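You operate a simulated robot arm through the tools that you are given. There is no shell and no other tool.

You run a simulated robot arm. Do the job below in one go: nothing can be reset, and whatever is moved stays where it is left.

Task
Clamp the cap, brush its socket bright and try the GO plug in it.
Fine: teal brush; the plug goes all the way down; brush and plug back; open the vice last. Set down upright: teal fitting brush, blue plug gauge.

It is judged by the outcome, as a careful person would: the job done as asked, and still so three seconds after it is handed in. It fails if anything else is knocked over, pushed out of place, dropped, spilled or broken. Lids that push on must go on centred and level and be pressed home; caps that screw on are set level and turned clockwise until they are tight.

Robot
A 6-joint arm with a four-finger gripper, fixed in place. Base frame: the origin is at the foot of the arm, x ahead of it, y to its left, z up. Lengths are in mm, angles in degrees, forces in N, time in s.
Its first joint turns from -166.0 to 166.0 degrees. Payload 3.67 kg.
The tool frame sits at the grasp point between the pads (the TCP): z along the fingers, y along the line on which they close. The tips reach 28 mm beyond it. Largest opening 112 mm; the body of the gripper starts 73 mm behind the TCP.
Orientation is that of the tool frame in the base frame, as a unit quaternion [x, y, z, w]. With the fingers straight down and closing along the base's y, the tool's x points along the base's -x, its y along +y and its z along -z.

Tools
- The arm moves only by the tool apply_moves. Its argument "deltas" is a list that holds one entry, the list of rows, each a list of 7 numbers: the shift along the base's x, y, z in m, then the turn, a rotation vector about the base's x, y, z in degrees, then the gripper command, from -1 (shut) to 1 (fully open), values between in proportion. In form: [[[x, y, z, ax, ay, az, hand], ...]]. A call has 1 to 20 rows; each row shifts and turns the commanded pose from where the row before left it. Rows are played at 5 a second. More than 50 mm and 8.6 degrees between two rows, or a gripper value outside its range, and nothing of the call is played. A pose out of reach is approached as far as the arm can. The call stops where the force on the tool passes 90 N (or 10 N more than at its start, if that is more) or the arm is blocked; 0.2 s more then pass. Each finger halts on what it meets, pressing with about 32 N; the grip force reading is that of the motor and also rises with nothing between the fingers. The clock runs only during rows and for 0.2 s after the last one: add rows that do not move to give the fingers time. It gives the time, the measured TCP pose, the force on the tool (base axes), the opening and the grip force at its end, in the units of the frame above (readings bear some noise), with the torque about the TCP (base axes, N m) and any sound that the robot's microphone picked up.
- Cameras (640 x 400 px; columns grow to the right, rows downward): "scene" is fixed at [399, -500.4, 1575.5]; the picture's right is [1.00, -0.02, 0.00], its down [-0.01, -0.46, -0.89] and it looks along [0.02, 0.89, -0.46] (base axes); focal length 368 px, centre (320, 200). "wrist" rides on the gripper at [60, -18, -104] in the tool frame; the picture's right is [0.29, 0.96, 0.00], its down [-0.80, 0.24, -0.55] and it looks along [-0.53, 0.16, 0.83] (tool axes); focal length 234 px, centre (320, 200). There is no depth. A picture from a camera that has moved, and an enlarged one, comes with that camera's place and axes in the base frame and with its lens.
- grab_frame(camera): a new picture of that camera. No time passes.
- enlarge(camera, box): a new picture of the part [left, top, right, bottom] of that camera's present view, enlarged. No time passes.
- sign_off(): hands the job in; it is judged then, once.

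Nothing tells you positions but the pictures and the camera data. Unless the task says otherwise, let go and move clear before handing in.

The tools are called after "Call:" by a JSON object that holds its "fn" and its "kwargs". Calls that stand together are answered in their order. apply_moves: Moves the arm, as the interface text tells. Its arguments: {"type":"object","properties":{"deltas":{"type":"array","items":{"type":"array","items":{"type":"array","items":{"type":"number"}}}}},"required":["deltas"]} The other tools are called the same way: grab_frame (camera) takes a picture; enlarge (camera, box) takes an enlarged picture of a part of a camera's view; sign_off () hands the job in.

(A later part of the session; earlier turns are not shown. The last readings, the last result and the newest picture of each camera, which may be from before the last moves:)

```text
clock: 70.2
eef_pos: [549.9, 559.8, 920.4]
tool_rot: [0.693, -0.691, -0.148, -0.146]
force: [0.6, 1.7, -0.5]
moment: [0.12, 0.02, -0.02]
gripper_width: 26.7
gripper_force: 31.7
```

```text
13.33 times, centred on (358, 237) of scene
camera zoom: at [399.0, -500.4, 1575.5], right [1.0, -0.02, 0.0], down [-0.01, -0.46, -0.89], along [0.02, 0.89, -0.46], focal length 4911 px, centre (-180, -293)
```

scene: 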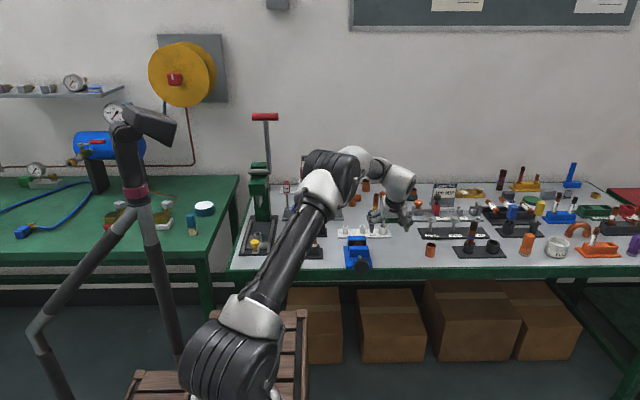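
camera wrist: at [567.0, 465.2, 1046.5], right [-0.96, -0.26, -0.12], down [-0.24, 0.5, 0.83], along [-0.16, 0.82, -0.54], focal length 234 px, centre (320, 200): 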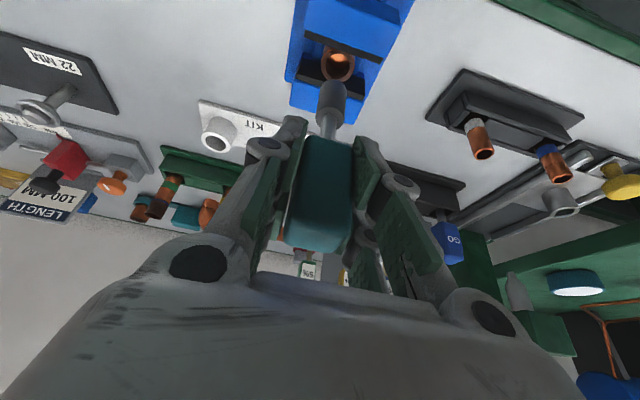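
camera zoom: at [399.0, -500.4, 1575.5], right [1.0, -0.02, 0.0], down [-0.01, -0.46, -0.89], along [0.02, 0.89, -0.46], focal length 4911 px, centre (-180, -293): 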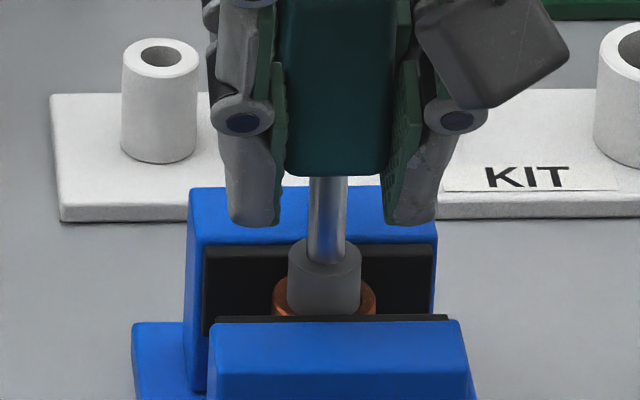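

The rim is turning a brighter orange, so the scrubbing works. I'll keep going until it no longer changes.

Call:
{"fn": "apply_moves", "kwargs": {"deltas": [[[0, 0, 0.003, 0, 0, 8, -1], [0, 0, 0.003, 0, 0, 8, -1], [0, 0, 0.003, 0, 0, 8, -1], [0, 0, -0.003, 0, 0, 8, -1], [0, 0, -0.003, 0, 0, -8, -1], [0, 0, -0.003, 0, 0, -8, -1], [0, 0, 0.003, 0, 0, -8, -1], [0, 0, 0.003, 0, 0, -8, -1], [0, 0, 0.003, 0, 0, -8, -1], [0, 0, -0.003, 0, 0, -8, -1], [0, 0, -0.003, 0, 0, -8, -1], [0, 0, -0.003, 0, 0, -8, -1], [0, 0, 0.003, 0, 0, 8, -1], [0, 0, 0.003, 0, 0, 8, -1], [0, 0, -0.003, 0, 0, 8, -1], [0, 0, -0.003, 0, 0, 8, -1], [0, 0, 0, 0, 0, 0, -1]]]}}

Call:
{"fn": "apply_moves", "kwargs": {"deltas": [[[0, 0, 0.003, 0, 0, 8, -1], [0, 0, 0.003, 0, 0, 8, -1], [0, 0, 0.003, 0, 0, 8, -1], [0, 0, -0.003, 0, 0, 8, -1], [0, 0, -0.003, 0, 0, -8, -1], [0, 0, -0.003, 0, 0, -8, -1], [0, 0, 0.003, 0, 0, -8, -1], [0, 0, 0.003, 0, 0, -8, -1], [0, 0, 0.003, 0, 0, -8, -1], [0, 0, -0.003, 0, 0, -8, -1], [0, 0, -0.003, 0, 0, -8, -1], [0, 0, -0.003, 0, 0, -8, -1], [0, 0, 0.003, 0, 0, 8, -1], [0, 0, 0.003, 0, 0, 8, -1], [0, 0, -0.003, 0, 0, 8, -1], [0, 0, -0.003, 0, 0, 8, -1], [0, 0, 0, 0, 0, 0, -1]]]}}

Call:
{"fn": "enlarge", "kwargs": {"camera": "wrist", "box": [300, 60, 370, 132]}}

Call:
{"fn": "apply_moves", "kwargs": {"deltas": [[[0, 0, 0.003, 0, 0, 8, -1], [0, 0, 0.003, 0, 0, 8, -1], [0, 0, 0.003, 0, 0, 8, -1], [0, 0, -0.003, 0, 0, 8, -1], [0, 0, -0.003, 0, 0, -8, -1], [0, 0, -0.003, 0, 0, -8, -1], [0, 0, 0.003, 0, 0, -8, -1], [0, 0, 0.003, 0, 0, -8, -1], [0, 0, 0.003, 0, 0, -8, -1], [0, 0, -0.003, 0, 0, -8, -1], [0, 0, -0.003, 0, 0, -8, -1], [0, 0, -0.003, 0, 0, -8, -1], [0, 0, 0.003, 0, 0, 8, -1], [0, 0, 0.003, 0, 0, 8, -1], [0, 0, -0.003, 0, 0, 8, -1], [0, 0, -0.003, 0, 0, 8, -1], [0, 0, 0, 0, 0, 0, -1]]]}}

Call:
{"fn": "apply_moves", "kwargs": {"deltas": [[[0, 0, 0.003, 0, 0, 8, -1], [0, 0, 0.003, 0, 0, 8, -1], [0, 0, 0.003, 0, 0, 8, -1], [0, 0, -0.003, 0, 0, 8, -1], [0, 0, -0.003, 0, 0, -8, -1], [0, 0, -0.003, 0, 0, -8, -1], [0, 0, 0.003, 0, 0, -8, -1], [0, 0, 0.003, 0, 0, -8, -1], [0, 0, 0.003, 0, 0, -8, -1], [0, 0, -0.003, 0, 0, -8, -1], [0, 0, -0.003, 0, 0, -8, -1], [0, 0, -0.003, 0, 0, -8, -1], [0, 0, 0.003, 0, 0, 8, -1], [0, 0, 0.003, 0, 0, 8, -1], [0, 0, -0.003, 0, 0, 8, -1], [0, 0, -0.003, 0, 0, 8, -1], [0, 0, 0, 0, 0, 0, -1]]]}}

Call:
{"fn": "enlarge", "kwargs": {"camera": "wrist", "box": [300, 60, 370, 132]}}

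Call:
{"fn": "enlarge", "kwargs": {"camera": "scene", "box": [345, 222, 370, 252]}}

```text
clock: 73.8
eef_pos: [549.4, 560.0, 920.7]
tool_rot: [-0.691, 0.692, 0.146, 0.148]
force: [0.6, 5.1, 0.9]
moment: [0.44, -0.05, 0.02]
gripper_width: 26.7
gripper_force: 31.7
```

```text
clock: 77.4
eef_pos: [549.1, 561.2, 921.0]
tool_rot: [-0.692, 0.692, 0.147, 0.147]
force: [-0.1, 7.2, 1.4]
moment: [0.55, -0.05, -0.01]
gripper_width: 26.6
gripper_force: 32.2
```

```text
5.56 times, centred on (335, 96) of wrist
camera zoom: at [567.1, 463.4, 991.7], right [-0.96, -0.26, -0.12], down [-0.24, 0.5, 0.83], along [-0.16, 0.82, -0.54], focal length 1301 px, centre (237, 778)
```

zoom: 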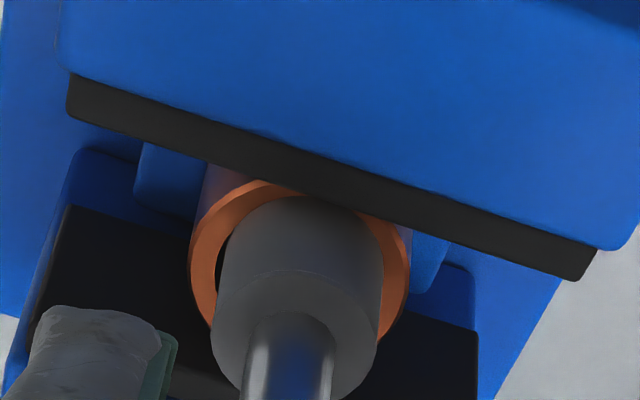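

```text
clock: 81.0
eef_pos: [548.4, 559.5, 922.2]
tool_rot: [-0.692, 0.692, 0.147, 0.147]
force: [0.5, 6.2, 5.0]
moment: [0.49, -0.05, 0.02]
gripper_width: 26.9
gripper_force: 32.0
```

```text
clock: 84.6
eef_pos: [549.7, 560.4, 921.1]
tool_rot: [0.692, -0.691, -0.147, -0.147]
force: [0.5, 2.9, 7.6]
moment: [0.22, -0.03, 0.01]
gripper_width: 26.5
gripper_force: 31.7
```

```text
5.56 times, centred on (335, 96) of wrist
camera zoom: at [566.8, 463.6, 991.9], right [-0.96, -0.26, -0.12], down [-0.24, 0.5, 0.83], along [-0.16, 0.82, -0.54], focal length 1301 px, centre (237, 778)
```

zoom: 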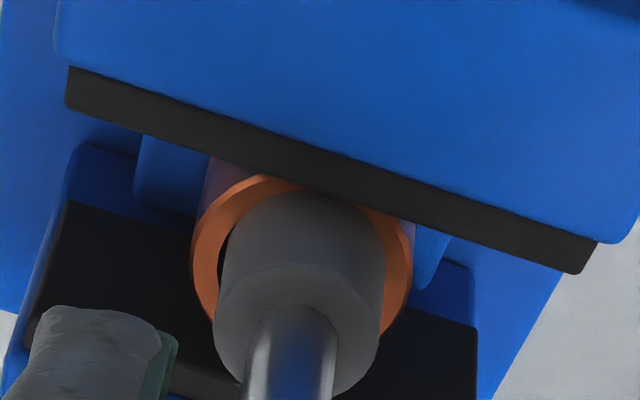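

```text
13.33 times, centred on (358, 237) of scene
camera zoom: at [399.0, -500.4, 1575.5], right [1.0, -0.02, 0.0], down [-0.01, -0.46, -0.89], along [0.02, 0.89, -0.46], focal length 4911 px, centre (-180, -293)
```

zoom: 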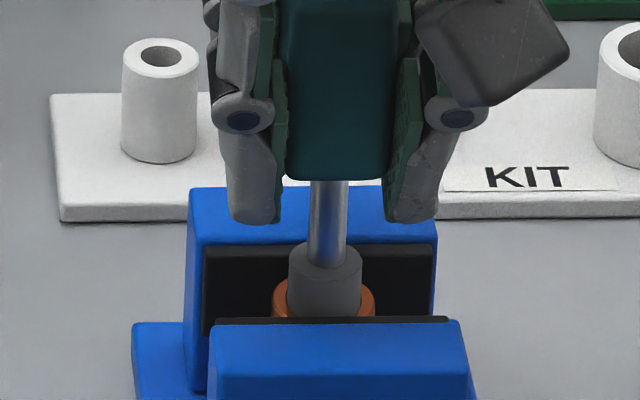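

The colour has levelled off at bright copper. I'll do one more scrub pass, then lift out and inspect the socket.

Call:
{"fn": "apply_moves", "kwargs": {"deltas": [[[0, 0, 0.004, 0, 0, 8, -1], [0, 0, 0.003, 0, 0, 8, -1], [0, 0, 0.003, 0, 0, 8, -1], [0, 0, -0.003, 0, 0, 8, -1], [0, 0, -0.003, 0, 0, -8, -1], [0, 0, -0.003, 0, 0, -8, -1], [0, 0, 0.003, 0, 0, -8, -1], [0, 0, 0.003, 0, 0, -8, -1], [0, 0, 0.003, 0, 0, -8, -1], [0, 0, -0.003, 0, 0, -8, -1], [0, 0, -0.003, 0, 0, -8, -1], [0, 0, -0.003, 0, 0, -8, -1], [0, 0, 0.003, 0, 0, 8, -1], [0, 0, 0.003, 0, 0, 8, -1], [0, 0, -0.003, 0, 0, 8, -1], [0, 0, -0.003, 0, 0, 8, -1], [0, 0, 0, 0, 0, 0, -1]]]}}

Call:
{"fn": "apply_moves", "kwargs": {"deltas": [[[0, 0, 0.006, 0, 0, 0, -1], [0, 0, 0.006, 0, 0, 0, -1], [0, 0, 0.006, 0, 0, 0, -1], [0, 0, 0.006, 0, 0, 0, -1], [0, 0, 0.01, 0, 0, 0, -1], [0, 0, 0.01, 0, 0, 0, -1], [0, 0, 0, 0, 0, 0, -1]]]}}

Call:
{"fn": "enlarge", "kwargs": {"camera": "wrist", "box": [280, 0, 380, 130]}}

Call:
{"fn": "enlarge", "kwargs": {"camera": "scene", "box": [340, 205, 380, 255]}}

```text
clock: 88.2
eef_pos: [548.2, 559.9, 921.5]
tool_rot: [0.692, -0.691, -0.147, -0.147]
force: [0.5, 3.9, 2.9]
moment: [0.38, -0.05, 0.0]
gripper_width: 26.6
gripper_force: 32.2
```

```text
clock: 89.8
eef_pos: [549.2, 560.0, 965.2]
tool_rot: [0.693, -0.691, -0.147, -0.147]
force: [0.4, 0.5, -0.1]
moment: [-0.03, 0.03, 0.0]
gripper_width: 26.5
gripper_force: 31.9
```

```text
3.08 times, centred on (330, 65) of wrist
camera zoom: at [566.7, 463.6, 1036.7], right [-0.96, -0.26, -0.12], down [-0.24, 0.5, 0.83], along [-0.16, 0.82, -0.54], focal length 720 px, centre (289, 615)
```

zoom: 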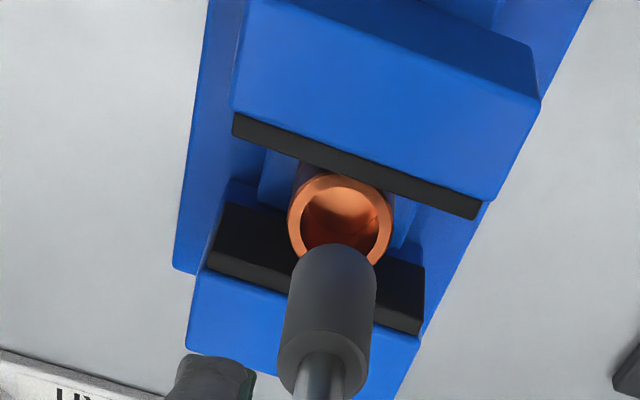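

```text
8.00 times, centred on (360, 230) of scene
camera zoom: at [399.0, -500.4, 1575.5], right [1.0, -0.02, 0.0], down [-0.01, -0.46, -0.89], along [0.02, 0.89, -0.46], focal length 2947 px, centre (0, -40)
```

zoom: 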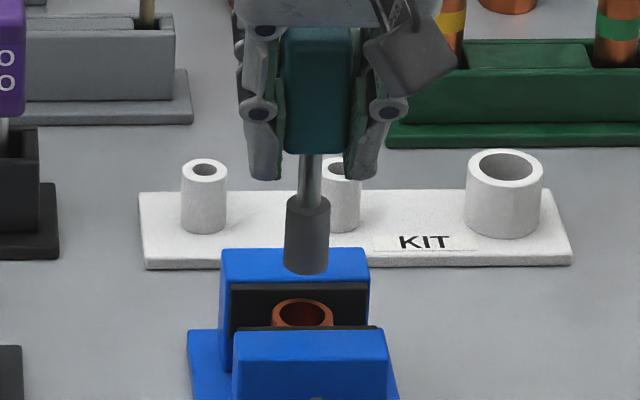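

The socket is bright copper all round. The brush tilted about 2° in the grip, so I'll correct that, turn the tool a little for reach, and carry it back toward its cup.

Call:
{"fn": "apply_moves", "kwargs": {"deltas": [[[0, 0, 0, 2, 0, 0, -1], [0, 0, 0, 0, 0, -8, -1], [0, 0, 0, 0, 0, -8, -1], [0.023, 0.0304, -0.006, 0, 0, 0, -1], [0.023, 0.0304, -0.006, 0, 0, 0, -1], [0.023, 0.0304, -0.006, 0, 0, 0, -1], [0.023, 0.0304, -0.006, 0, 0, 0, -1], [0, 0, 0, 0, 0, 0, -1]]]}}

Call:
{"fn": "grab_frame", "kwargs": {"camera": "wrist"}}

Call:
{"fn": "enlarge", "kwargs": {"camera": "scene", "box": [350, 180, 410, 240]}}

```text
clock: 91.6
eef_pos: [640.5, 682.0, 941.3]
tool_rot: [-0.586, 0.778, 0.135, 0.18]
force: [0.0, 0.9, -0.3]
moment: [0.01, 0.04, 0.0]
gripper_width: 26.6
gripper_force: 31.8
```

```text
taken
camera wrist: at [630.5, 582.2, 1008.7], right [-0.99, 0.02, -0.13], down [-0.1, 0.52, 0.85], along [0.08, 0.85, -0.52], focal length 234 px, centre (320, 200)
```

wrist: 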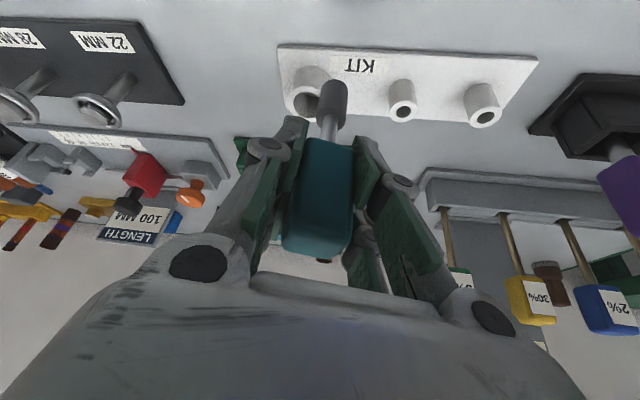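

```text
6.67 times, centred on (380, 210) of scene
camera zoom: at [399.0, -500.4, 1575.5], right [1.0, -0.02, 0.0], down [-0.01, -0.46, -0.89], along [0.02, 0.89, -0.46], focal length 2456 px, centre (-80, 133)
```

zoom: 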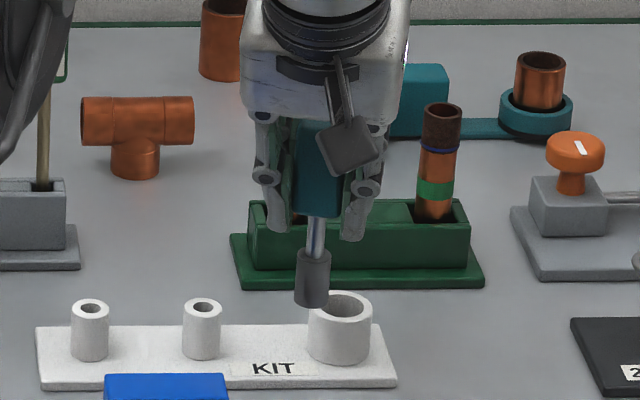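

Call:
{"fn": "enlarge", "kwargs": {"camera": "wrist", "box": [270, 40, 390, 180]}}

Call:
{"fn": "enlarge", "kwargs": {"camera": "scene", "box": [365, 195, 400, 225]}}

```text
2.86 times, centred on (330, 110) of wrist
camera zoom: at [630.5, 582.2, 1008.7], right [-0.99, 0.02, -0.13], down [-0.1, 0.52, 0.85], along [0.08, 0.85, -0.52], focal length 669 px, centre (291, 457)
```

zoom: 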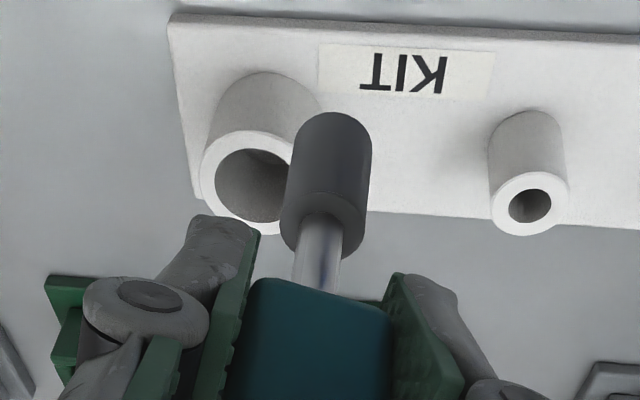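

```text
13.33 times, centred on (382, 210) of scene
camera zoom: at [399.0, -500.4, 1575.5], right [1.0, -0.02, 0.0], down [-0.01, -0.46, -0.89], along [0.02, 0.89, -0.46], focal length 4911 px, centre (-513, 67)
```

zoom: 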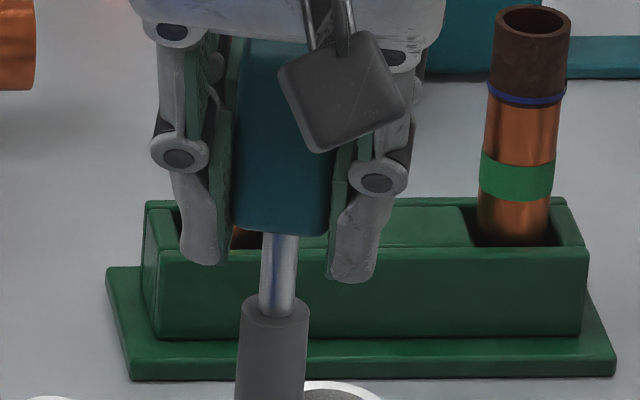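

The tip is at about (641, 682) and the cup centre at about (664, 712). I'll move over the cup, lowering the tip to just above the rim.

Call:
{"fn": "apply_moves", "kwargs": {"deltas": [[[0.0114, 0.0152, -0.009, 0, 0, 0, -1], [0.0114, 0.0152, -0.009, 0, 0, 0, -1], [0, 0, 0, 0, 0, 0, -1]]]}}

Call:
{"fn": "enlarge", "kwargs": {"camera": "wrist", "box": [270, 40, 390, 180]}}

Call:
{"fn": "enlarge", "kwargs": {"camera": "scene", "box": [365, 200, 400, 235]}}

```text
clock: 92.4
eef_pos: [664.5, 711.2, 923.4]
tool_rot: [-0.587, 0.778, 0.135, 0.18]
force: [0.4, 1.1, -0.8]
moment: [-0.01, -0.01, 0.0]
gripper_width: 26.6
gripper_force: 31.2
```

```text
2.86 times, centred on (330, 110) of wrist
camera zoom: at [653.5, 612.2, 990.7], right [-0.99, 0.02, -0.13], down [-0.1, 0.52, 0.85], along [0.08, 0.85, -0.52], focal length 669 px, centre (291, 457)
```

zoom: 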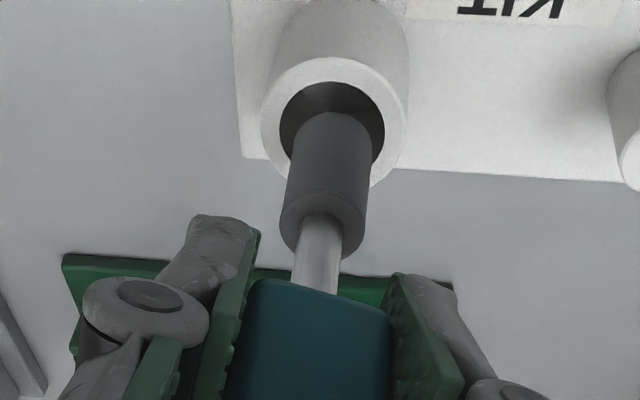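

```text
11.43 times, centred on (382, 218) of scene
camera zoom: at [399.0, -500.4, 1575.5], right [1.0, -0.02, 0.0], down [-0.01, -0.46, -0.89], along [0.02, 0.89, -0.46], focal length 4210 px, centre (-394, 0)
```

zoom: 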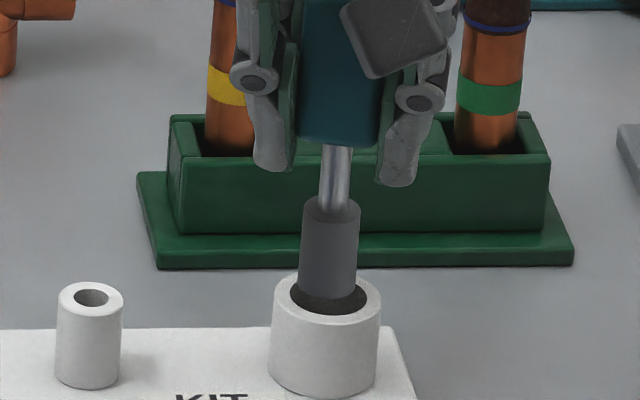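

The tip is centred over the cup to within about 1–2 mm, and the hole gives about 4 mm clearance. I'll nudge -1.5 mm in y and lower it in.

Call:
{"fn": "apply_moves", "kwargs": {"deltas": [[[0, -0.0015, -0.004, 0, 0, 0, -1], [0, 0, -0.006, 0, 0, 0, -1], [0, 0, -0.006, 0, 0, 0, -1], [0, 0, 0, 0, 0, 0, -1]]]}}

Call:
{"fn": "enlarge", "kwargs": {"camera": "scene", "box": [365, 200, 400, 235]}}

Call:
{"fn": "enlarge", "kwargs": {"camera": "wrist", "box": [270, 40, 390, 180]}}

```text
clock: 93.4
eef_pos: [663.5, 709.9, 906.5]
tool_rot: [-0.587, 0.778, 0.136, 0.179]
force: [0.7, -0.2, -1.0]
moment: [0.06, -0.01, 0.01]
gripper_width: 26.7
gripper_force: 32.2
```

```text
11.43 times, centred on (382, 218) of scene
camera zoom: at [399.0, -500.4, 1575.5], right [1.0, -0.02, 0.0], down [-0.01, -0.46, -0.89], along [0.02, 0.89, -0.46], focal length 4210 px, centre (-394, 0)
```

zoom: 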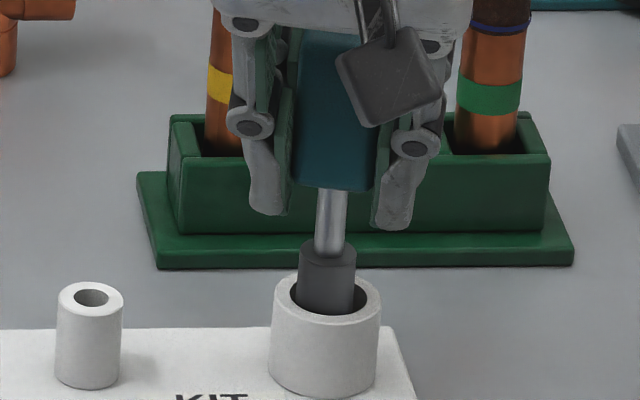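

```text
2.86 times, centred on (330, 110) of wrist
camera zoom: at [653.1, 610.8, 975.0], right [-0.99, 0.02, -0.13], down [-0.1, 0.52, 0.85], along [0.08, 0.85, -0.52], focal length 669 px, centre (291, 457)
```

zoom: 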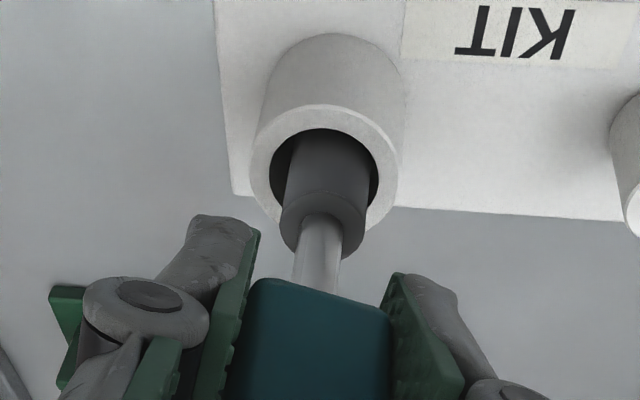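

Call:
{"fn": "apply_moves", "kwargs": {"deltas": [[[0, 0, -0.005, 0, 0, 0, -1], [0, 0, -0.005, 0, 0, 0, -1], [0, 0, -0.003, 0, 0, 0, -1], [0, 0, 0, 0, 0, 0, -1]]]}}

Call:
{"fn": "apply_moves", "kwargs": {"deltas": [[[0, 0, -0.002, 0, 0, 0, -1], [0, 0, 0, 0, 0, 0, -1]]]}}

Call:
{"fn": "apply_moves", "kwargs": {"deltas": [[[0, 0, -0.002, 0, 0, 0, -1], [0, 0, 0, 0, 0, 0, -1]]]}}

Call:
{"fn": "enlarge", "kwargs": {"camera": "scene", "box": [365, 200, 400, 235]}}

```text
clock: 94.4
eef_pos: [664.4, 710.0, 894.1]
tool_rot: [-0.586, 0.779, 0.135, 0.18]
force: [0.5, -0.2, -0.4]
moment: [0.01, -0.01, -0.01]
gripper_width: 26.8
gripper_force: 31.7
```

```text
clock: 95.0
eef_pos: [664.7, 709.9, 892.9]
tool_rot: [-0.586, 0.778, 0.135, 0.179]
force: [-0.4, -0.2, -0.8]
moment: [-0.03, 0.02, 0.0]
gripper_width: 26.8
gripper_force: 32.1
```

```text
clock: 95.6
eef_pos: [664.4, 710.5, 890.7]
tool_rot: [-0.586, 0.778, 0.135, 0.18]
force: [0.8, -0.4, -1.7]
moment: [-0.01, 0.0, 0.03]
gripper_width: 26.5
gripper_force: 32.3
```

```text
11.43 times, centred on (382, 218) of scene
camera zoom: at [399.0, -500.4, 1575.5], right [1.0, -0.02, 0.0], down [-0.01, -0.46, -0.89], along [0.02, 0.89, -0.46], focal length 4210 px, centre (-394, 0)
```

zoom: 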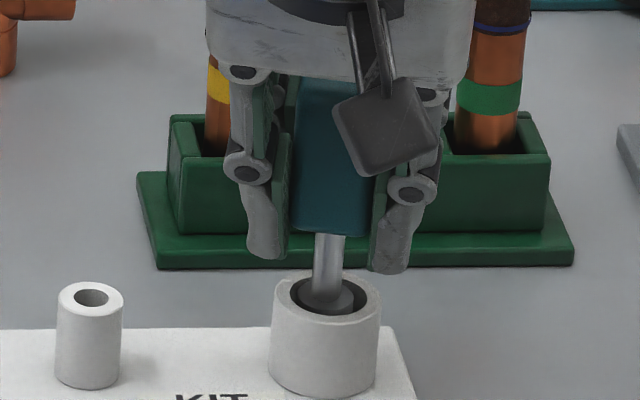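

Call:
{"fn": "apply_moves", "kwargs": {"deltas": [[[0, 0, -0.001, 0, 0, 0, -1], [0, 0, 0, 0, 0, 0, -1]]]}}

Call:
{"fn": "apply_moves", "kwargs": {"deltas": [[[0, 0, -0.001, 0, 0, 0, -1], [0, 0, 0, 0, 0, 0, -1]]]}}

Call:
{"fn": "apply_moves", "kwargs": {"deltas": [[[0, 0, -0.001, 0, 0, 0, -1], [0, 0, 0, 0, 0, 0, -1]]]}}

Call:
{"fn": "apply_moves", "kwargs": {"deltas": [[[0, 0, -0.001, 0, 0, 0, -1], [0, 0, 0, 0, 0, 0, -1]]]}}

```text
clock: 96.2
eef_pos: [664.4, 710.0, 889.4]
tool_rot: [-0.586, 0.778, 0.135, 0.18]
force: [-0.6, -0.6, 2.9]
moment: [-0.06, 0.02, 0.01]
gripper_width: 26.7
gripper_force: 32.1
```

```text
clock: 96.8
eef_pos: [664.8, 711.0, 889.6]
tool_rot: [-0.586, 0.778, 0.136, 0.18]
force: [0.0, -0.3, 9.1]
moment: [-0.19, -0.04, 0.03]
gripper_width: 26.5
gripper_force: 31.9
```

```text
clock: 97.4
eef_pos: [663.8, 711.0, 889.0]
tool_rot: [-0.586, 0.778, 0.136, 0.18]
force: [0.6, -2.5, 18.1]
moment: [-0.31, 0.04, 0.01]
gripper_width: 26.7
gripper_force: 32.0
```

```text
clock: 98.0
eef_pos: [663.6, 710.3, 889.4]
tool_rot: [-0.587, 0.778, 0.135, 0.182]
force: [2.0, 0.4, 26.4]
moment: [-0.11, 0.0, 0.03]
gripper_width: 26.4
gripper_force: 32.2
```

The brush rests on the cup floor. I'll unload the pressure and open slowly.

Call:
{"fn": "apply_moves", "kwargs": {"deltas": [[[0, 0, 0.0028, 0, 0, 0, -1], [0, 0, 0, 0, 0, 0, -1], [0, 0, 0, 0, 0, 0, -0.5], [0, 0, 0, 0, 0, 0, -0.4], [0, 0, 0, 0, 0, 0, -0.2], [0, 0, 0, 0, 0, 0, 0], [0, 0, 0, 0, 0, 0, 0]]]}}

Call:
{"fn": "enlarge", "kwargs": {"camera": "scene", "box": [355, 195, 405, 240]}}

Call:
{"fn": "grab_frame", "kwargs": {"camera": "wrist"}}

```text
clock: 99.6
eef_pos: [664.4, 710.3, 889.6]
tool_rot: [-0.587, 0.778, 0.136, 0.18]
force: [-0.6, 0.9, -0.2]
moment: [0.01, -0.05, 0.0]
gripper_width: 55.8
gripper_force: 0.0
```

```text
8.89 times, centred on (380, 218) of scene
camera zoom: at [399.0, -500.4, 1575.5], right [1.0, -0.02, 0.0], down [-0.01, -0.46, -0.89], along [0.02, 0.89, -0.46], focal length 3274 px, centre (-213, 44)
```

zoom: 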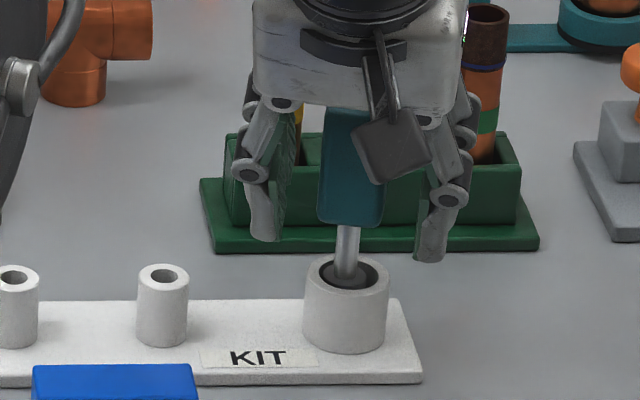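

```text
taken
camera wrist: at [653.2, 610.6, 957.0], right [-0.99, 0.02, -0.13], down [-0.1, 0.52, 0.85], along [0.08, 0.85, -0.52], focal length 234 px, centre (320, 200)
```

wrist: 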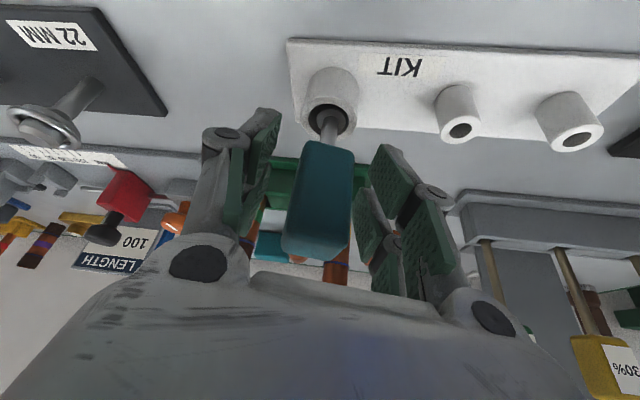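

The brush stands upright in its cup. I'll back straight out of the grip direction.

Call:
{"fn": "apply_moves", "kwargs": {"deltas": [[[0, 0, 0, 0, 0, 0, 0.5], [-0.0069, -0.024, 0, 0, 0, 0, 0.5], [-0.0069, -0.024, 0, 0, 0, 0, 0.5], [-0.0069, -0.024, 0.005, 0, 0, 0, 0.5], [-0.0069, -0.024, 0.02, 0, 0, 0, 0.5], [0, 0, 0.03, 0, 0, 0, 1], [0, 0, 0.03, 0, 0, 0, 1], [0, 0, 0, 0, 0, 0, 1]]]}}

Call:
{"fn": "enlarge", "kwargs": {"camera": "scene", "box": [355, 195, 405, 240]}}

Call:
{"fn": "grab_frame", "kwargs": {"camera": "wrist"}}

```text
clock: 101.4
eef_pos: [636.0, 613.9, 974.9]
tool_rot: [-0.586, 0.778, 0.135, 0.18]
force: [1.4, -0.7, 0.0]
moment: [-0.02, -0.01, -0.02]
gripper_width: 112.0
gripper_force: 0.1
```

```text
8.89 times, centred on (380, 218) of scene
camera zoom: at [399.0, -500.4, 1575.5], right [1.0, -0.02, 0.0], down [-0.01, -0.46, -0.89], along [0.02, 0.89, -0.46], focal length 3274 px, centre (-213, 44)
```

zoom: 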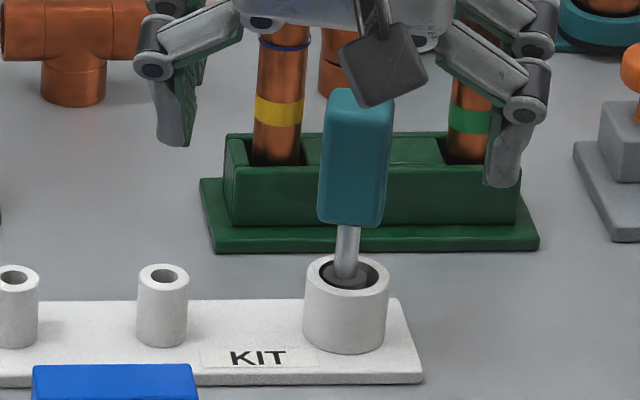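

```text
taken
camera wrist: at [625.3, 515.2, 1042.0], right [-0.99, 0.02, -0.13], down [-0.1, 0.52, 0.85], along [0.08, 0.85, -0.52], focal length 234 px, centre (320, 200)
```

wrist: 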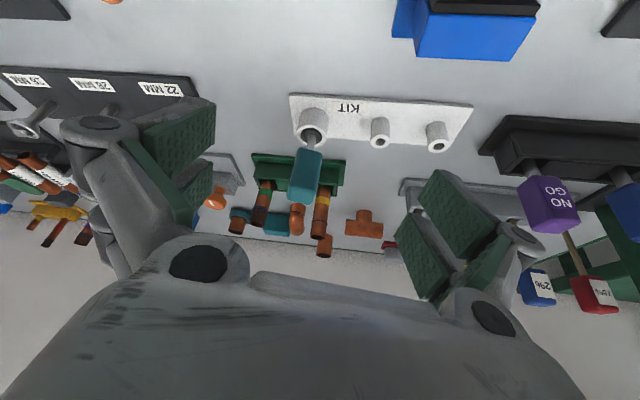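

The teal brush is back and upright. Now I'll head to the GO plug (about x=325, y=753), restoring the grip axis to x and keeping the outward tilt.

Call:
{"fn": "apply_moves", "kwargs": {"deltas": [[[-0.038, 0, 0, 0, 0, 8, 1], [-0.038, 0, 0, 0, 0, 8, 1], [-0.038, 0, 0, 0, 0, 0, 1], [-0.038, 0, 0, 0, 0, 0, 1], [-0.038, 0, 0, 0, 0, 0, 1], [-0.038, 0, 0, 0, 0, 0, 1], [-0.038, 0, 0, 0, 0, 0, 1], [-0.038, 0, 0, 0, 0, 0, 1], [0, 0, 0, 0, 0, 0, 1]]]}}

Call:
{"fn": "grab_frame", "kwargs": {"camera": "wrist"}}

Call:
{"fn": "grab_frame", "kwargs": {"camera": "scene"}}

```text
clock: 103.4
eef_pos: [332.3, 614.8, 973.4]
tool_rot: [-0.689, 0.689, 0.159, 0.16]
force: [-0.3, -0.8, 0.4]
moment: [0.02, 0.01, -0.01]
gripper_width: 112.1
gripper_force: 0.1
```

```text
taken
camera wrist: at [350.0, 515.9, 1041.5], right [-0.96, -0.26, -0.13], down [-0.24, 0.47, 0.85], along [-0.16, 0.84, -0.52], focal length 234 px, centre (320, 200)
```

wrist: 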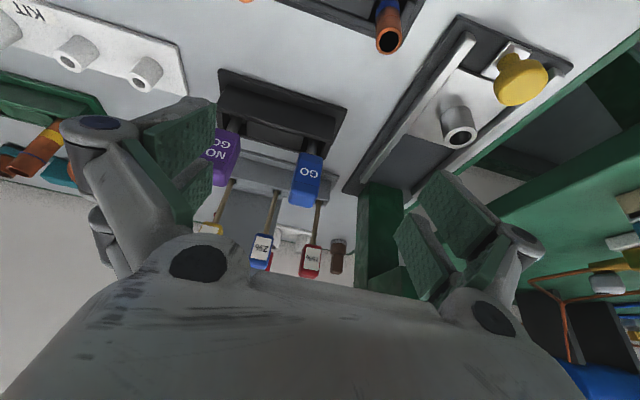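

```text
taken
```

scene: 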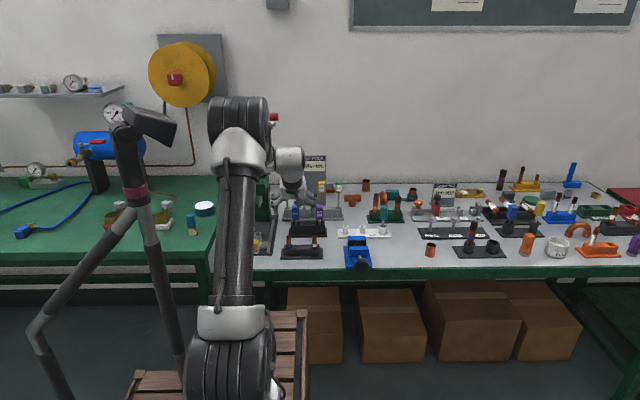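

Call:
{"fn": "enlarge", "kwargs": {"camera": "wrist", "box": [190, 60, 380, 290]}}

Call:
{"fn": "enlarge", "kwargs": {"camera": "scene", "box": [275, 180, 345, 240]}}

Call:
{"fn": "enlarge", "kwargs": {"camera": "scene", "box": [230, 60, 350, 240]}}

```text
1.74 times, centred on (285, 175) of wrist
camera zoom: at [350.0, 515.9, 1041.5], right [-0.96, -0.26, -0.13], down [-0.24, 0.47, 0.85], along [-0.16, 0.84, -0.52], focal length 407 px, centre (381, 244)
```

zoom: 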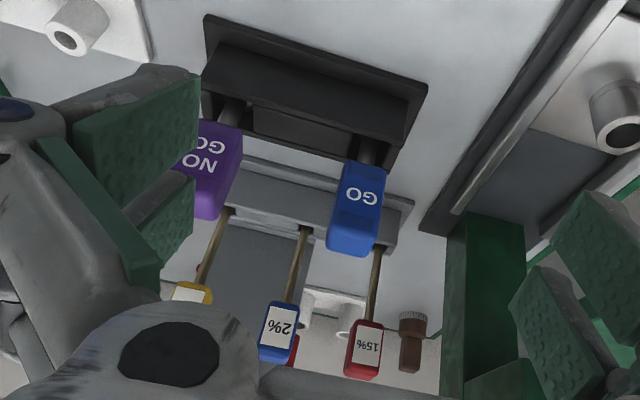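

```text
6.67 times, centred on (310, 210) of scene
camera zoom: at [399.0, -500.4, 1575.5], right [1.0, -0.02, 0.0], down [-0.01, -0.46, -0.89], along [0.02, 0.89, -0.46], focal length 2456 px, centre (387, 133)
```

zoom: 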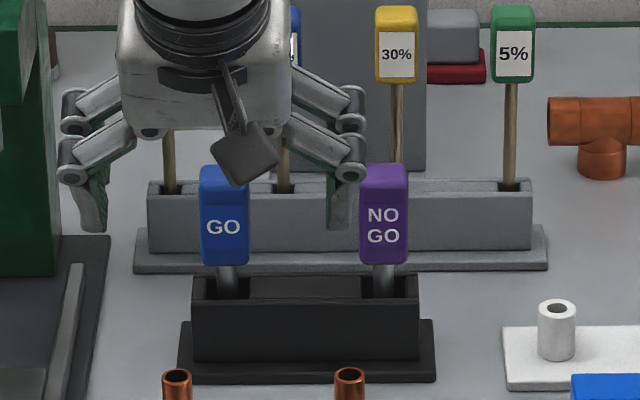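

```text
2.22 times, centred on (290, 150) of scene
camera zoom: at [399.0, -500.4, 1575.5], right [1.0, -0.02, 0.0], down [-0.01, -0.46, -0.89], along [0.02, 0.89, -0.46], focal length 819 px, centre (387, 311)
```

zoom: 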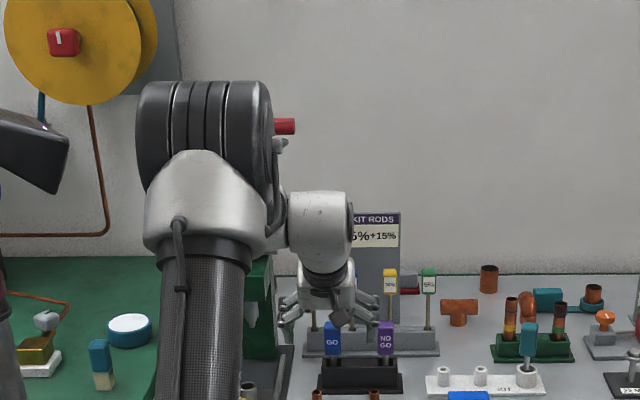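

The GO handle's lower front edge is near (328, 724, 857), with the handle spanning z≈857–911. The NO GO plug stands close beside it, so I'll narrow the opening to about 60 mm and move to a pre-grasp in front.

Call:
{"fn": "apply_moves", "kwargs": {"deltas": [[[0, 0, 0, 0, 0, 0, 0.1], [-0.0013, 0.0167, -0.0294, 0, 0, 0, 0.1], [-0.0013, 0.0167, -0.0294, 0, 0, 0, 0.1], [-0.0013, 0.0167, -0.0294, 0, 0, 0, 0.1], [0, 0, 0, 0, 0, 0, 0.1], [0, 0, 0, 0, 0, 0, 0.1]]]}}

Call:
{"fn": "grab_frame", "kwargs": {"camera": "wrist"}}

Call:
{"fn": "enlarge", "kwargs": {"camera": "scene", "box": [275, 180, 345, 240]}}

```text
clock: 104.8
eef_pos: [329.2, 664.0, 886.1]
tool_rot: [0.689, -0.689, -0.159, -0.159]
force: [0.6, 0.2, -0.6]
moment: [0.0, 0.02, -0.01]
gripper_width: 61.5
gripper_force: 0.0
```

```text
taken
camera wrist: at [345.7, 565.7, 953.9], right [-0.96, -0.26, -0.13], down [-0.24, 0.47, 0.85], along [-0.16, 0.84, -0.52], focal length 234 px, centre (320, 200)
```

wrist: 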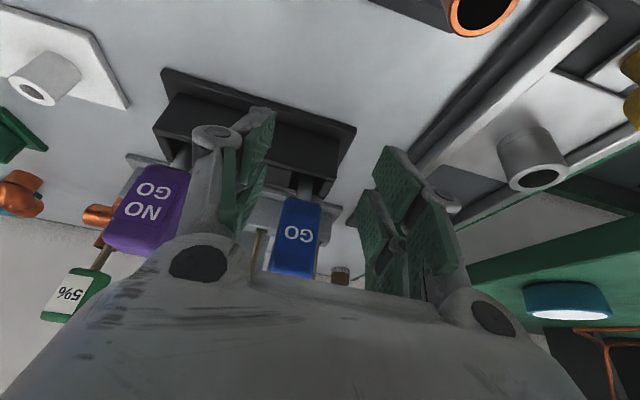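

```text
6.67 times, centred on (310, 210) of scene
camera zoom: at [399.0, -500.4, 1575.5], right [1.0, -0.02, 0.0], down [-0.01, -0.46, -0.89], along [0.02, 0.89, -0.46], focal length 2456 px, centre (387, 133)
```

zoom: 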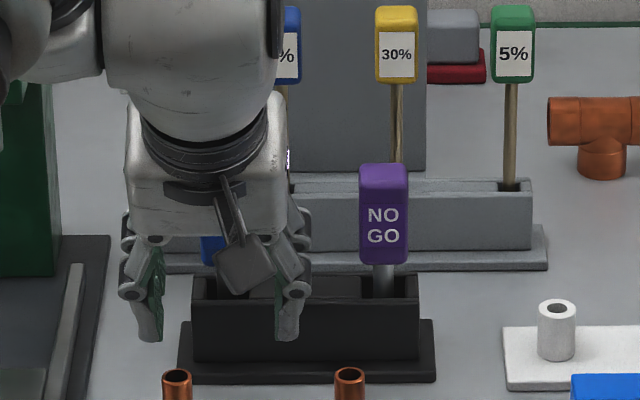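

Call:
{"fn": "enlarge", "kwargs": {"camera": "wrist", "box": [230, 120, 390, 290]}}

```text
2.35 times, centred on (310, 205) of wrist
camera zoom: at [345.7, 565.7, 953.9], right [-0.96, -0.26, -0.13], down [-0.24, 0.47, 0.85], along [-0.16, 0.84, -0.52], focal length 551 px, centre (344, 188)
```

zoom: 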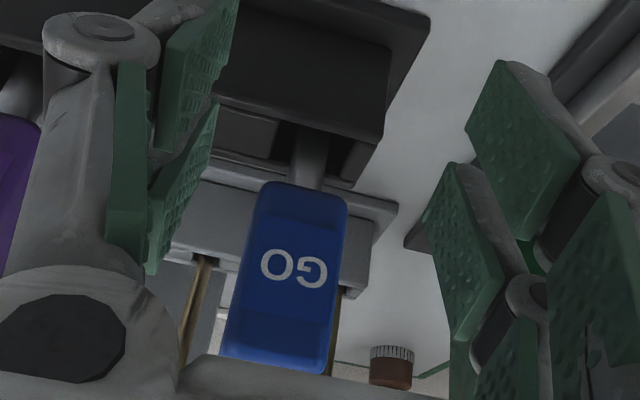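

The opening is aligned with the GO handle at x≈328. I'll advance to straddle it.

Call:
{"fn": "apply_moves", "kwargs": {"deltas": [[[-0.0005, 0.018, 0, 0, 0, 0, 0.1], [0, 0.018, 0, 0, 0, 0, 0.1], [0, 0.018, 0, 0, 0, 0, 0.1], [0, 0.018, 0, 0, 0, 0, 0.1], [0, 0, 0, 0, 0, 0, 0.1]]]}}

Call:
{"fn": "grab_frame", "kwargs": {"camera": "wrist"}}

Call:
{"fn": "enlarge", "kwargs": {"camera": "scene", "box": [275, 170, 345, 240]}}

```text
clock: 106.0
eef_pos: [327.9, 737.1, 886.4]
tool_rot: [-0.689, 0.689, 0.158, 0.159]
force: [0.2, 0.2, 0.0]
moment: [-0.02, 0.0, 0.04]
gripper_width: 61.1
gripper_force: 0.1
```

```text
taken
camera wrist: at [345.8, 637.5, 954.1], right [-0.96, -0.26, -0.13], down [-0.24, 0.47, 0.85], along [-0.16, 0.84, -0.52], focal length 234 px, centre (320, 200)
```

wrist: 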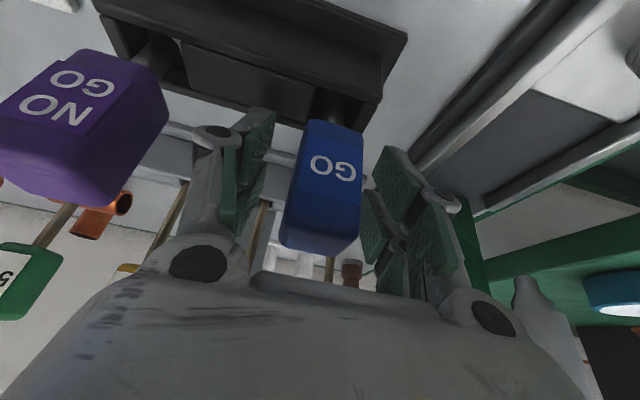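

```text
5.71 times, centred on (310, 205) of scene
camera zoom: at [399.0, -500.4, 1575.5], right [1.0, -0.02, 0.0], down [-0.01, -0.46, -0.89], along [0.02, 0.89, -0.46], focal length 2105 px, centre (377, 171)
```

zoom: 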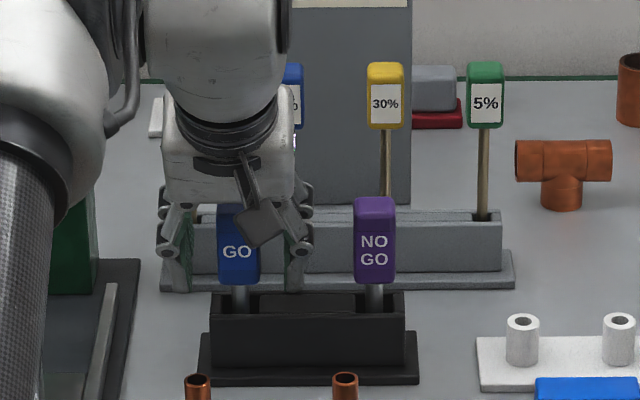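

The GO handle is between the pads in the same spot as the teal one was. I'll close and lift.

Call:
{"fn": "apply_moves", "kwargs": {"deltas": [[[0, 0, 0, 0, 0, 0, -0.3], [0, 0, 0, 0, 0, 0, -0.7], [0, 0, 0, 0, 0, 0, -1], [0, 0, 0, 0, 0, 0, -1]]]}}

Call:
{"fn": "grab_frame", "kwargs": {"camera": "wrist"}}

Call:
{"fn": "enlarge", "kwargs": {"camera": "scene", "box": [275, 170, 345, 240]}}

```text
clock: 107.0
eef_pos: [328.8, 735.8, 885.5]
tool_rot: [0.689, -0.689, -0.159, -0.159]
force: [1.1, -0.1, -1.3]
moment: [0.02, -0.02, -0.02]
gripper_width: 26.2
gripper_force: 32.0
```

```text
taken
camera wrist: at [345.7, 637.5, 954.1], right [-0.96, -0.26, -0.13], down [-0.24, 0.47, 0.85], along [-0.16, 0.84, -0.52], focal length 234 px, centre (320, 200)
```

wrist: 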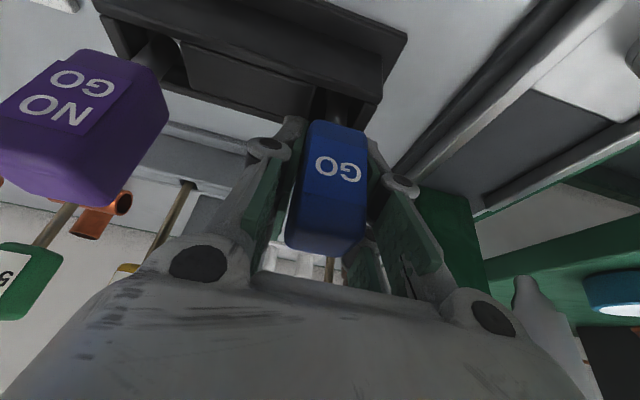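

```text
5.71 times, centred on (310, 205) of scene
camera zoom: at [399.0, -500.4, 1575.5], right [1.0, -0.02, 0.0], down [-0.01, -0.46, -0.89], along [0.02, 0.89, -0.46], focal length 2105 px, centre (377, 171)
```

zoom: 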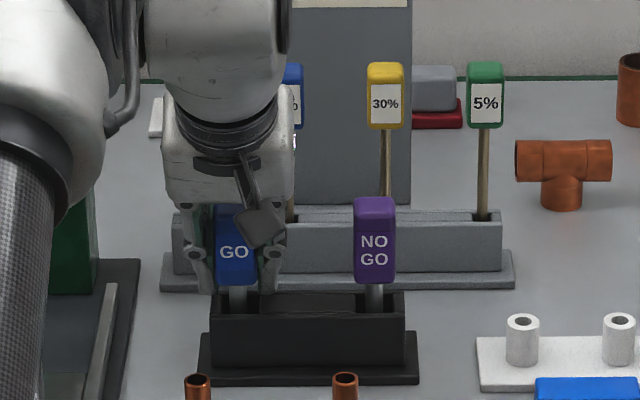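

It's gripped at 26.2 mm. I'll lift it straight up.

Call:
{"fn": "apply_moves", "kwargs": {"deltas": [[[0, 0, 0.005, 0, 0, 0, -1], [0, 0, 0.01, 0, 0, 0, -1], [0, 0, 0.015, 0, 0, 0, -1], [0, 0, 0.015, 0, 0, 0, -1], [0, 0, 0.015, 0, 0, 0, -1], [0, 0, 0, 0, 0, 0, -1]]]}}

Call:
{"fn": "grab_frame", "kwargs": {"camera": "wrist"}}

Call:
{"fn": "enlarge", "kwargs": {"camera": "scene", "box": [275, 170, 345, 240]}}

```text
clock: 108.4
eef_pos: [328.8, 735.8, 947.2]
tool_rot: [-0.688, 0.689, 0.159, 0.159]
force: [0.4, -0.6, -0.7]
moment: [-0.01, -0.01, 0.0]
gripper_width: 26.6
gripper_force: 31.9
```

```text
taken
camera wrist: at [345.4, 638.0, 1014.2], right [-0.96, -0.26, -0.13], down [-0.24, 0.47, 0.85], along [-0.16, 0.84, -0.52], focal length 234 px, centre (320, 200)
```

wrist: 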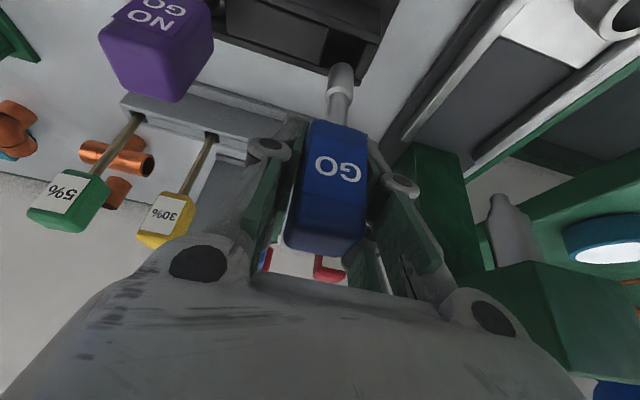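

```text
5.71 times, centred on (310, 205) of scene
camera zoom: at [399.0, -500.4, 1575.5], right [1.0, -0.02, 0.0], down [-0.01, -0.46, -0.89], along [0.02, 0.89, -0.46], focal length 2105 px, centre (377, 171)
```

zoom: 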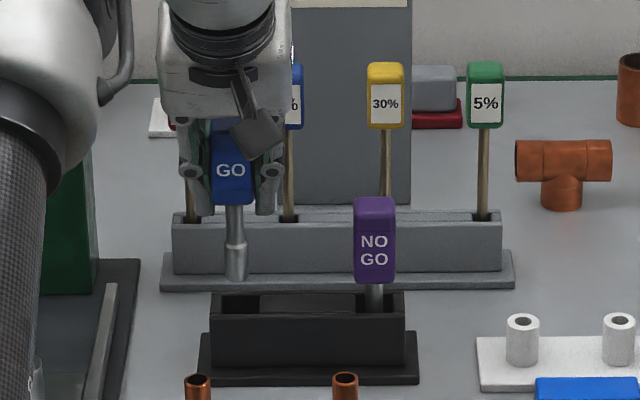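

Call:
{"fn": "enlarge", "kwargs": {"camera": "scene", "box": [292, 185, 317, 225]}}

Call:
{"fn": "enlarge", "kwargs": {"camera": "wrist", "box": [270, 40, 400, 190]}}

```text
10.00 times, centred on (304, 205) of scene
camera zoom: at [399.0, -500.4, 1575.5], right [1.0, -0.02, 0.0], down [-0.01, -0.46, -0.89], along [0.02, 0.89, -0.46], focal length 3684 px, centre (475, 150)
```

zoom: 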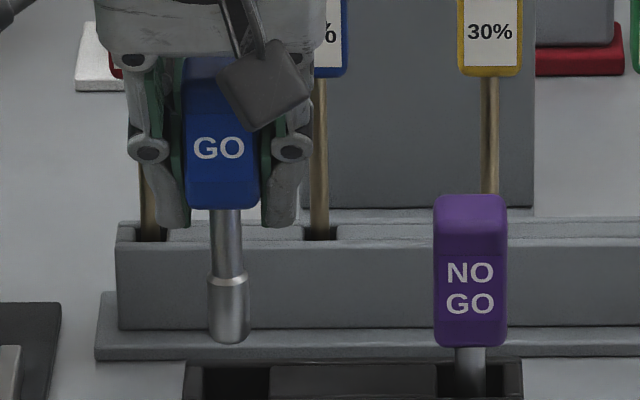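

```text
2.67 times, centred on (335, 115) of wrist
camera zoom: at [345.4, 638.0, 1014.2], right [-0.96, -0.26, -0.13], down [-0.24, 0.47, 0.85], along [-0.16, 0.84, -0.52], focal length 624 px, centre (280, 427)
```

zoom: 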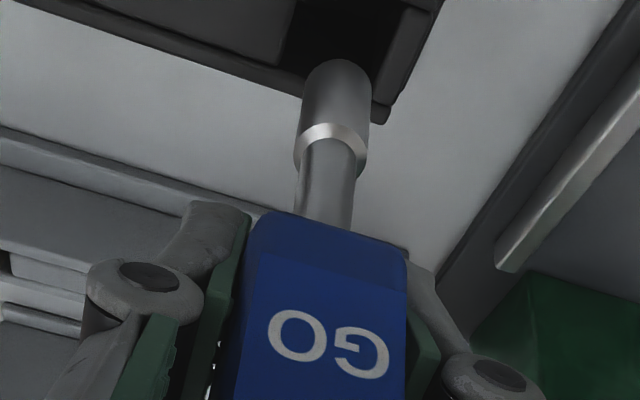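

The plug is out. Its handle may be slightly tilted in the grip along y, so I'll move it over open bench and turn the wrist about z, which lets the scene camera see any tilt.

Call:
{"fn": "apply_moves", "kwargs": {"deltas": [[[0, -0.03, 0.015, 0, 0, 0, -1], [0, -0.03, 0.015, 0, 0, 0, -1], [0.03, -0.02, 0.005, 0, 0, -8, -1], [0.03, -0.02, 0.005, 0, 0, -8, -1], [0.03, -0.015, 0, 0, 0, -8, -1], [0.03, 0, 0, 0, 0, -8, -1], [0, 0, 0, 0, 0, -8, -1], [0, 0, 0, 0, 0, 0, -1]]]}}

Call:
{"fn": "grab_frame", "kwargs": {"camera": "wrist"}}

Call:
{"fn": "enlarge", "kwargs": {"camera": "scene", "box": [310, 180, 370, 240]}}

```text
clock: 110.2
eef_pos: [448.3, 621.0, 985.3]
tool_rot: [-0.411, 0.883, 0.094, 0.204]
force: [0.8, 0.0, -1.2]
moment: [0.01, 0.02, -0.01]
gripper_width: 26.3
gripper_force: 32.9
```

```text
taken
camera wrist: at [398.0, 534.4, 1053.8], right [-0.9, 0.42, -0.13], down [0.12, 0.52, 0.85], along [0.42, 0.75, -0.52], focal length 234 px, centre (320, 200)
```

wrist: 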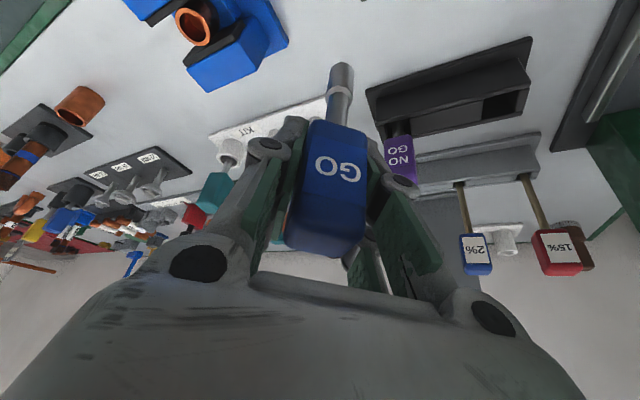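

```text
6.67 times, centred on (340, 210) of scene
camera zoom: at [399.0, -500.4, 1575.5], right [1.0, -0.02, 0.0], down [-0.01, -0.46, -0.89], along [0.02, 0.89, -0.46], focal length 2456 px, centre (187, 133)
```

zoom: 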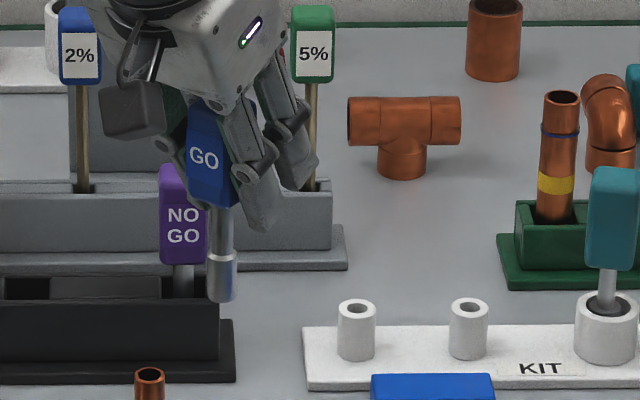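

Call:
{"fn": "enlarge", "kwargs": {"camera": "scene", "box": [330, 195, 355, 230]}}

Call:
{"fn": "enlarge", "kwargs": {"camera": "wrist", "box": [270, 40, 400, 190]}}

```text
11.43 times, centred on (342, 212) of scene
camera zoom: at [399.0, -500.4, 1575.5], right [1.0, -0.02, 0.0], down [-0.01, -0.46, -0.89], along [0.02, 0.89, -0.46], focal length 4210 px, centre (63, 57)
```

zoom: 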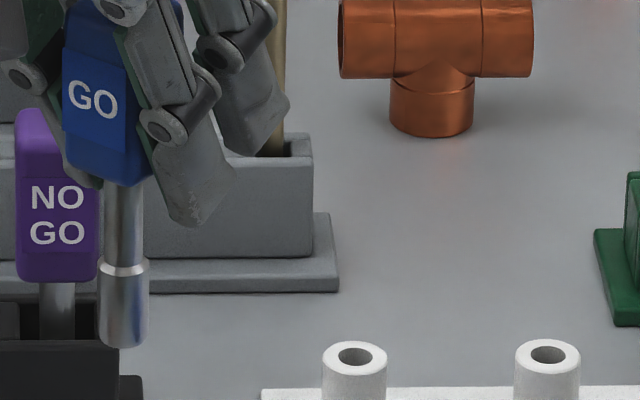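

```text
2.67 times, centred on (335, 115) of wrist
camera zoom: at [398.0, 534.4, 1053.8], right [-0.9, 0.42, -0.13], down [0.12, 0.52, 0.85], along [0.42, 0.75, -0.52], focal length 624 px, centre (280, 427)
```

zoom: 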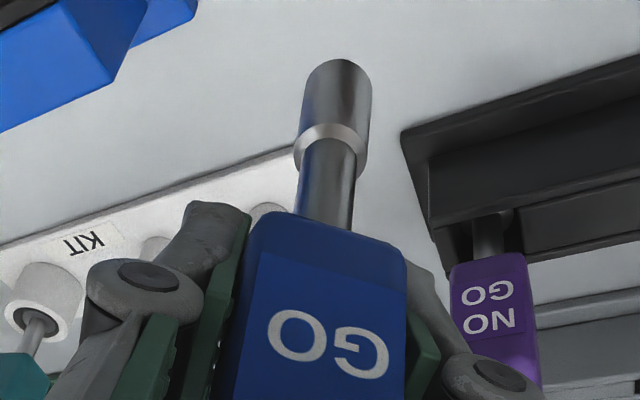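

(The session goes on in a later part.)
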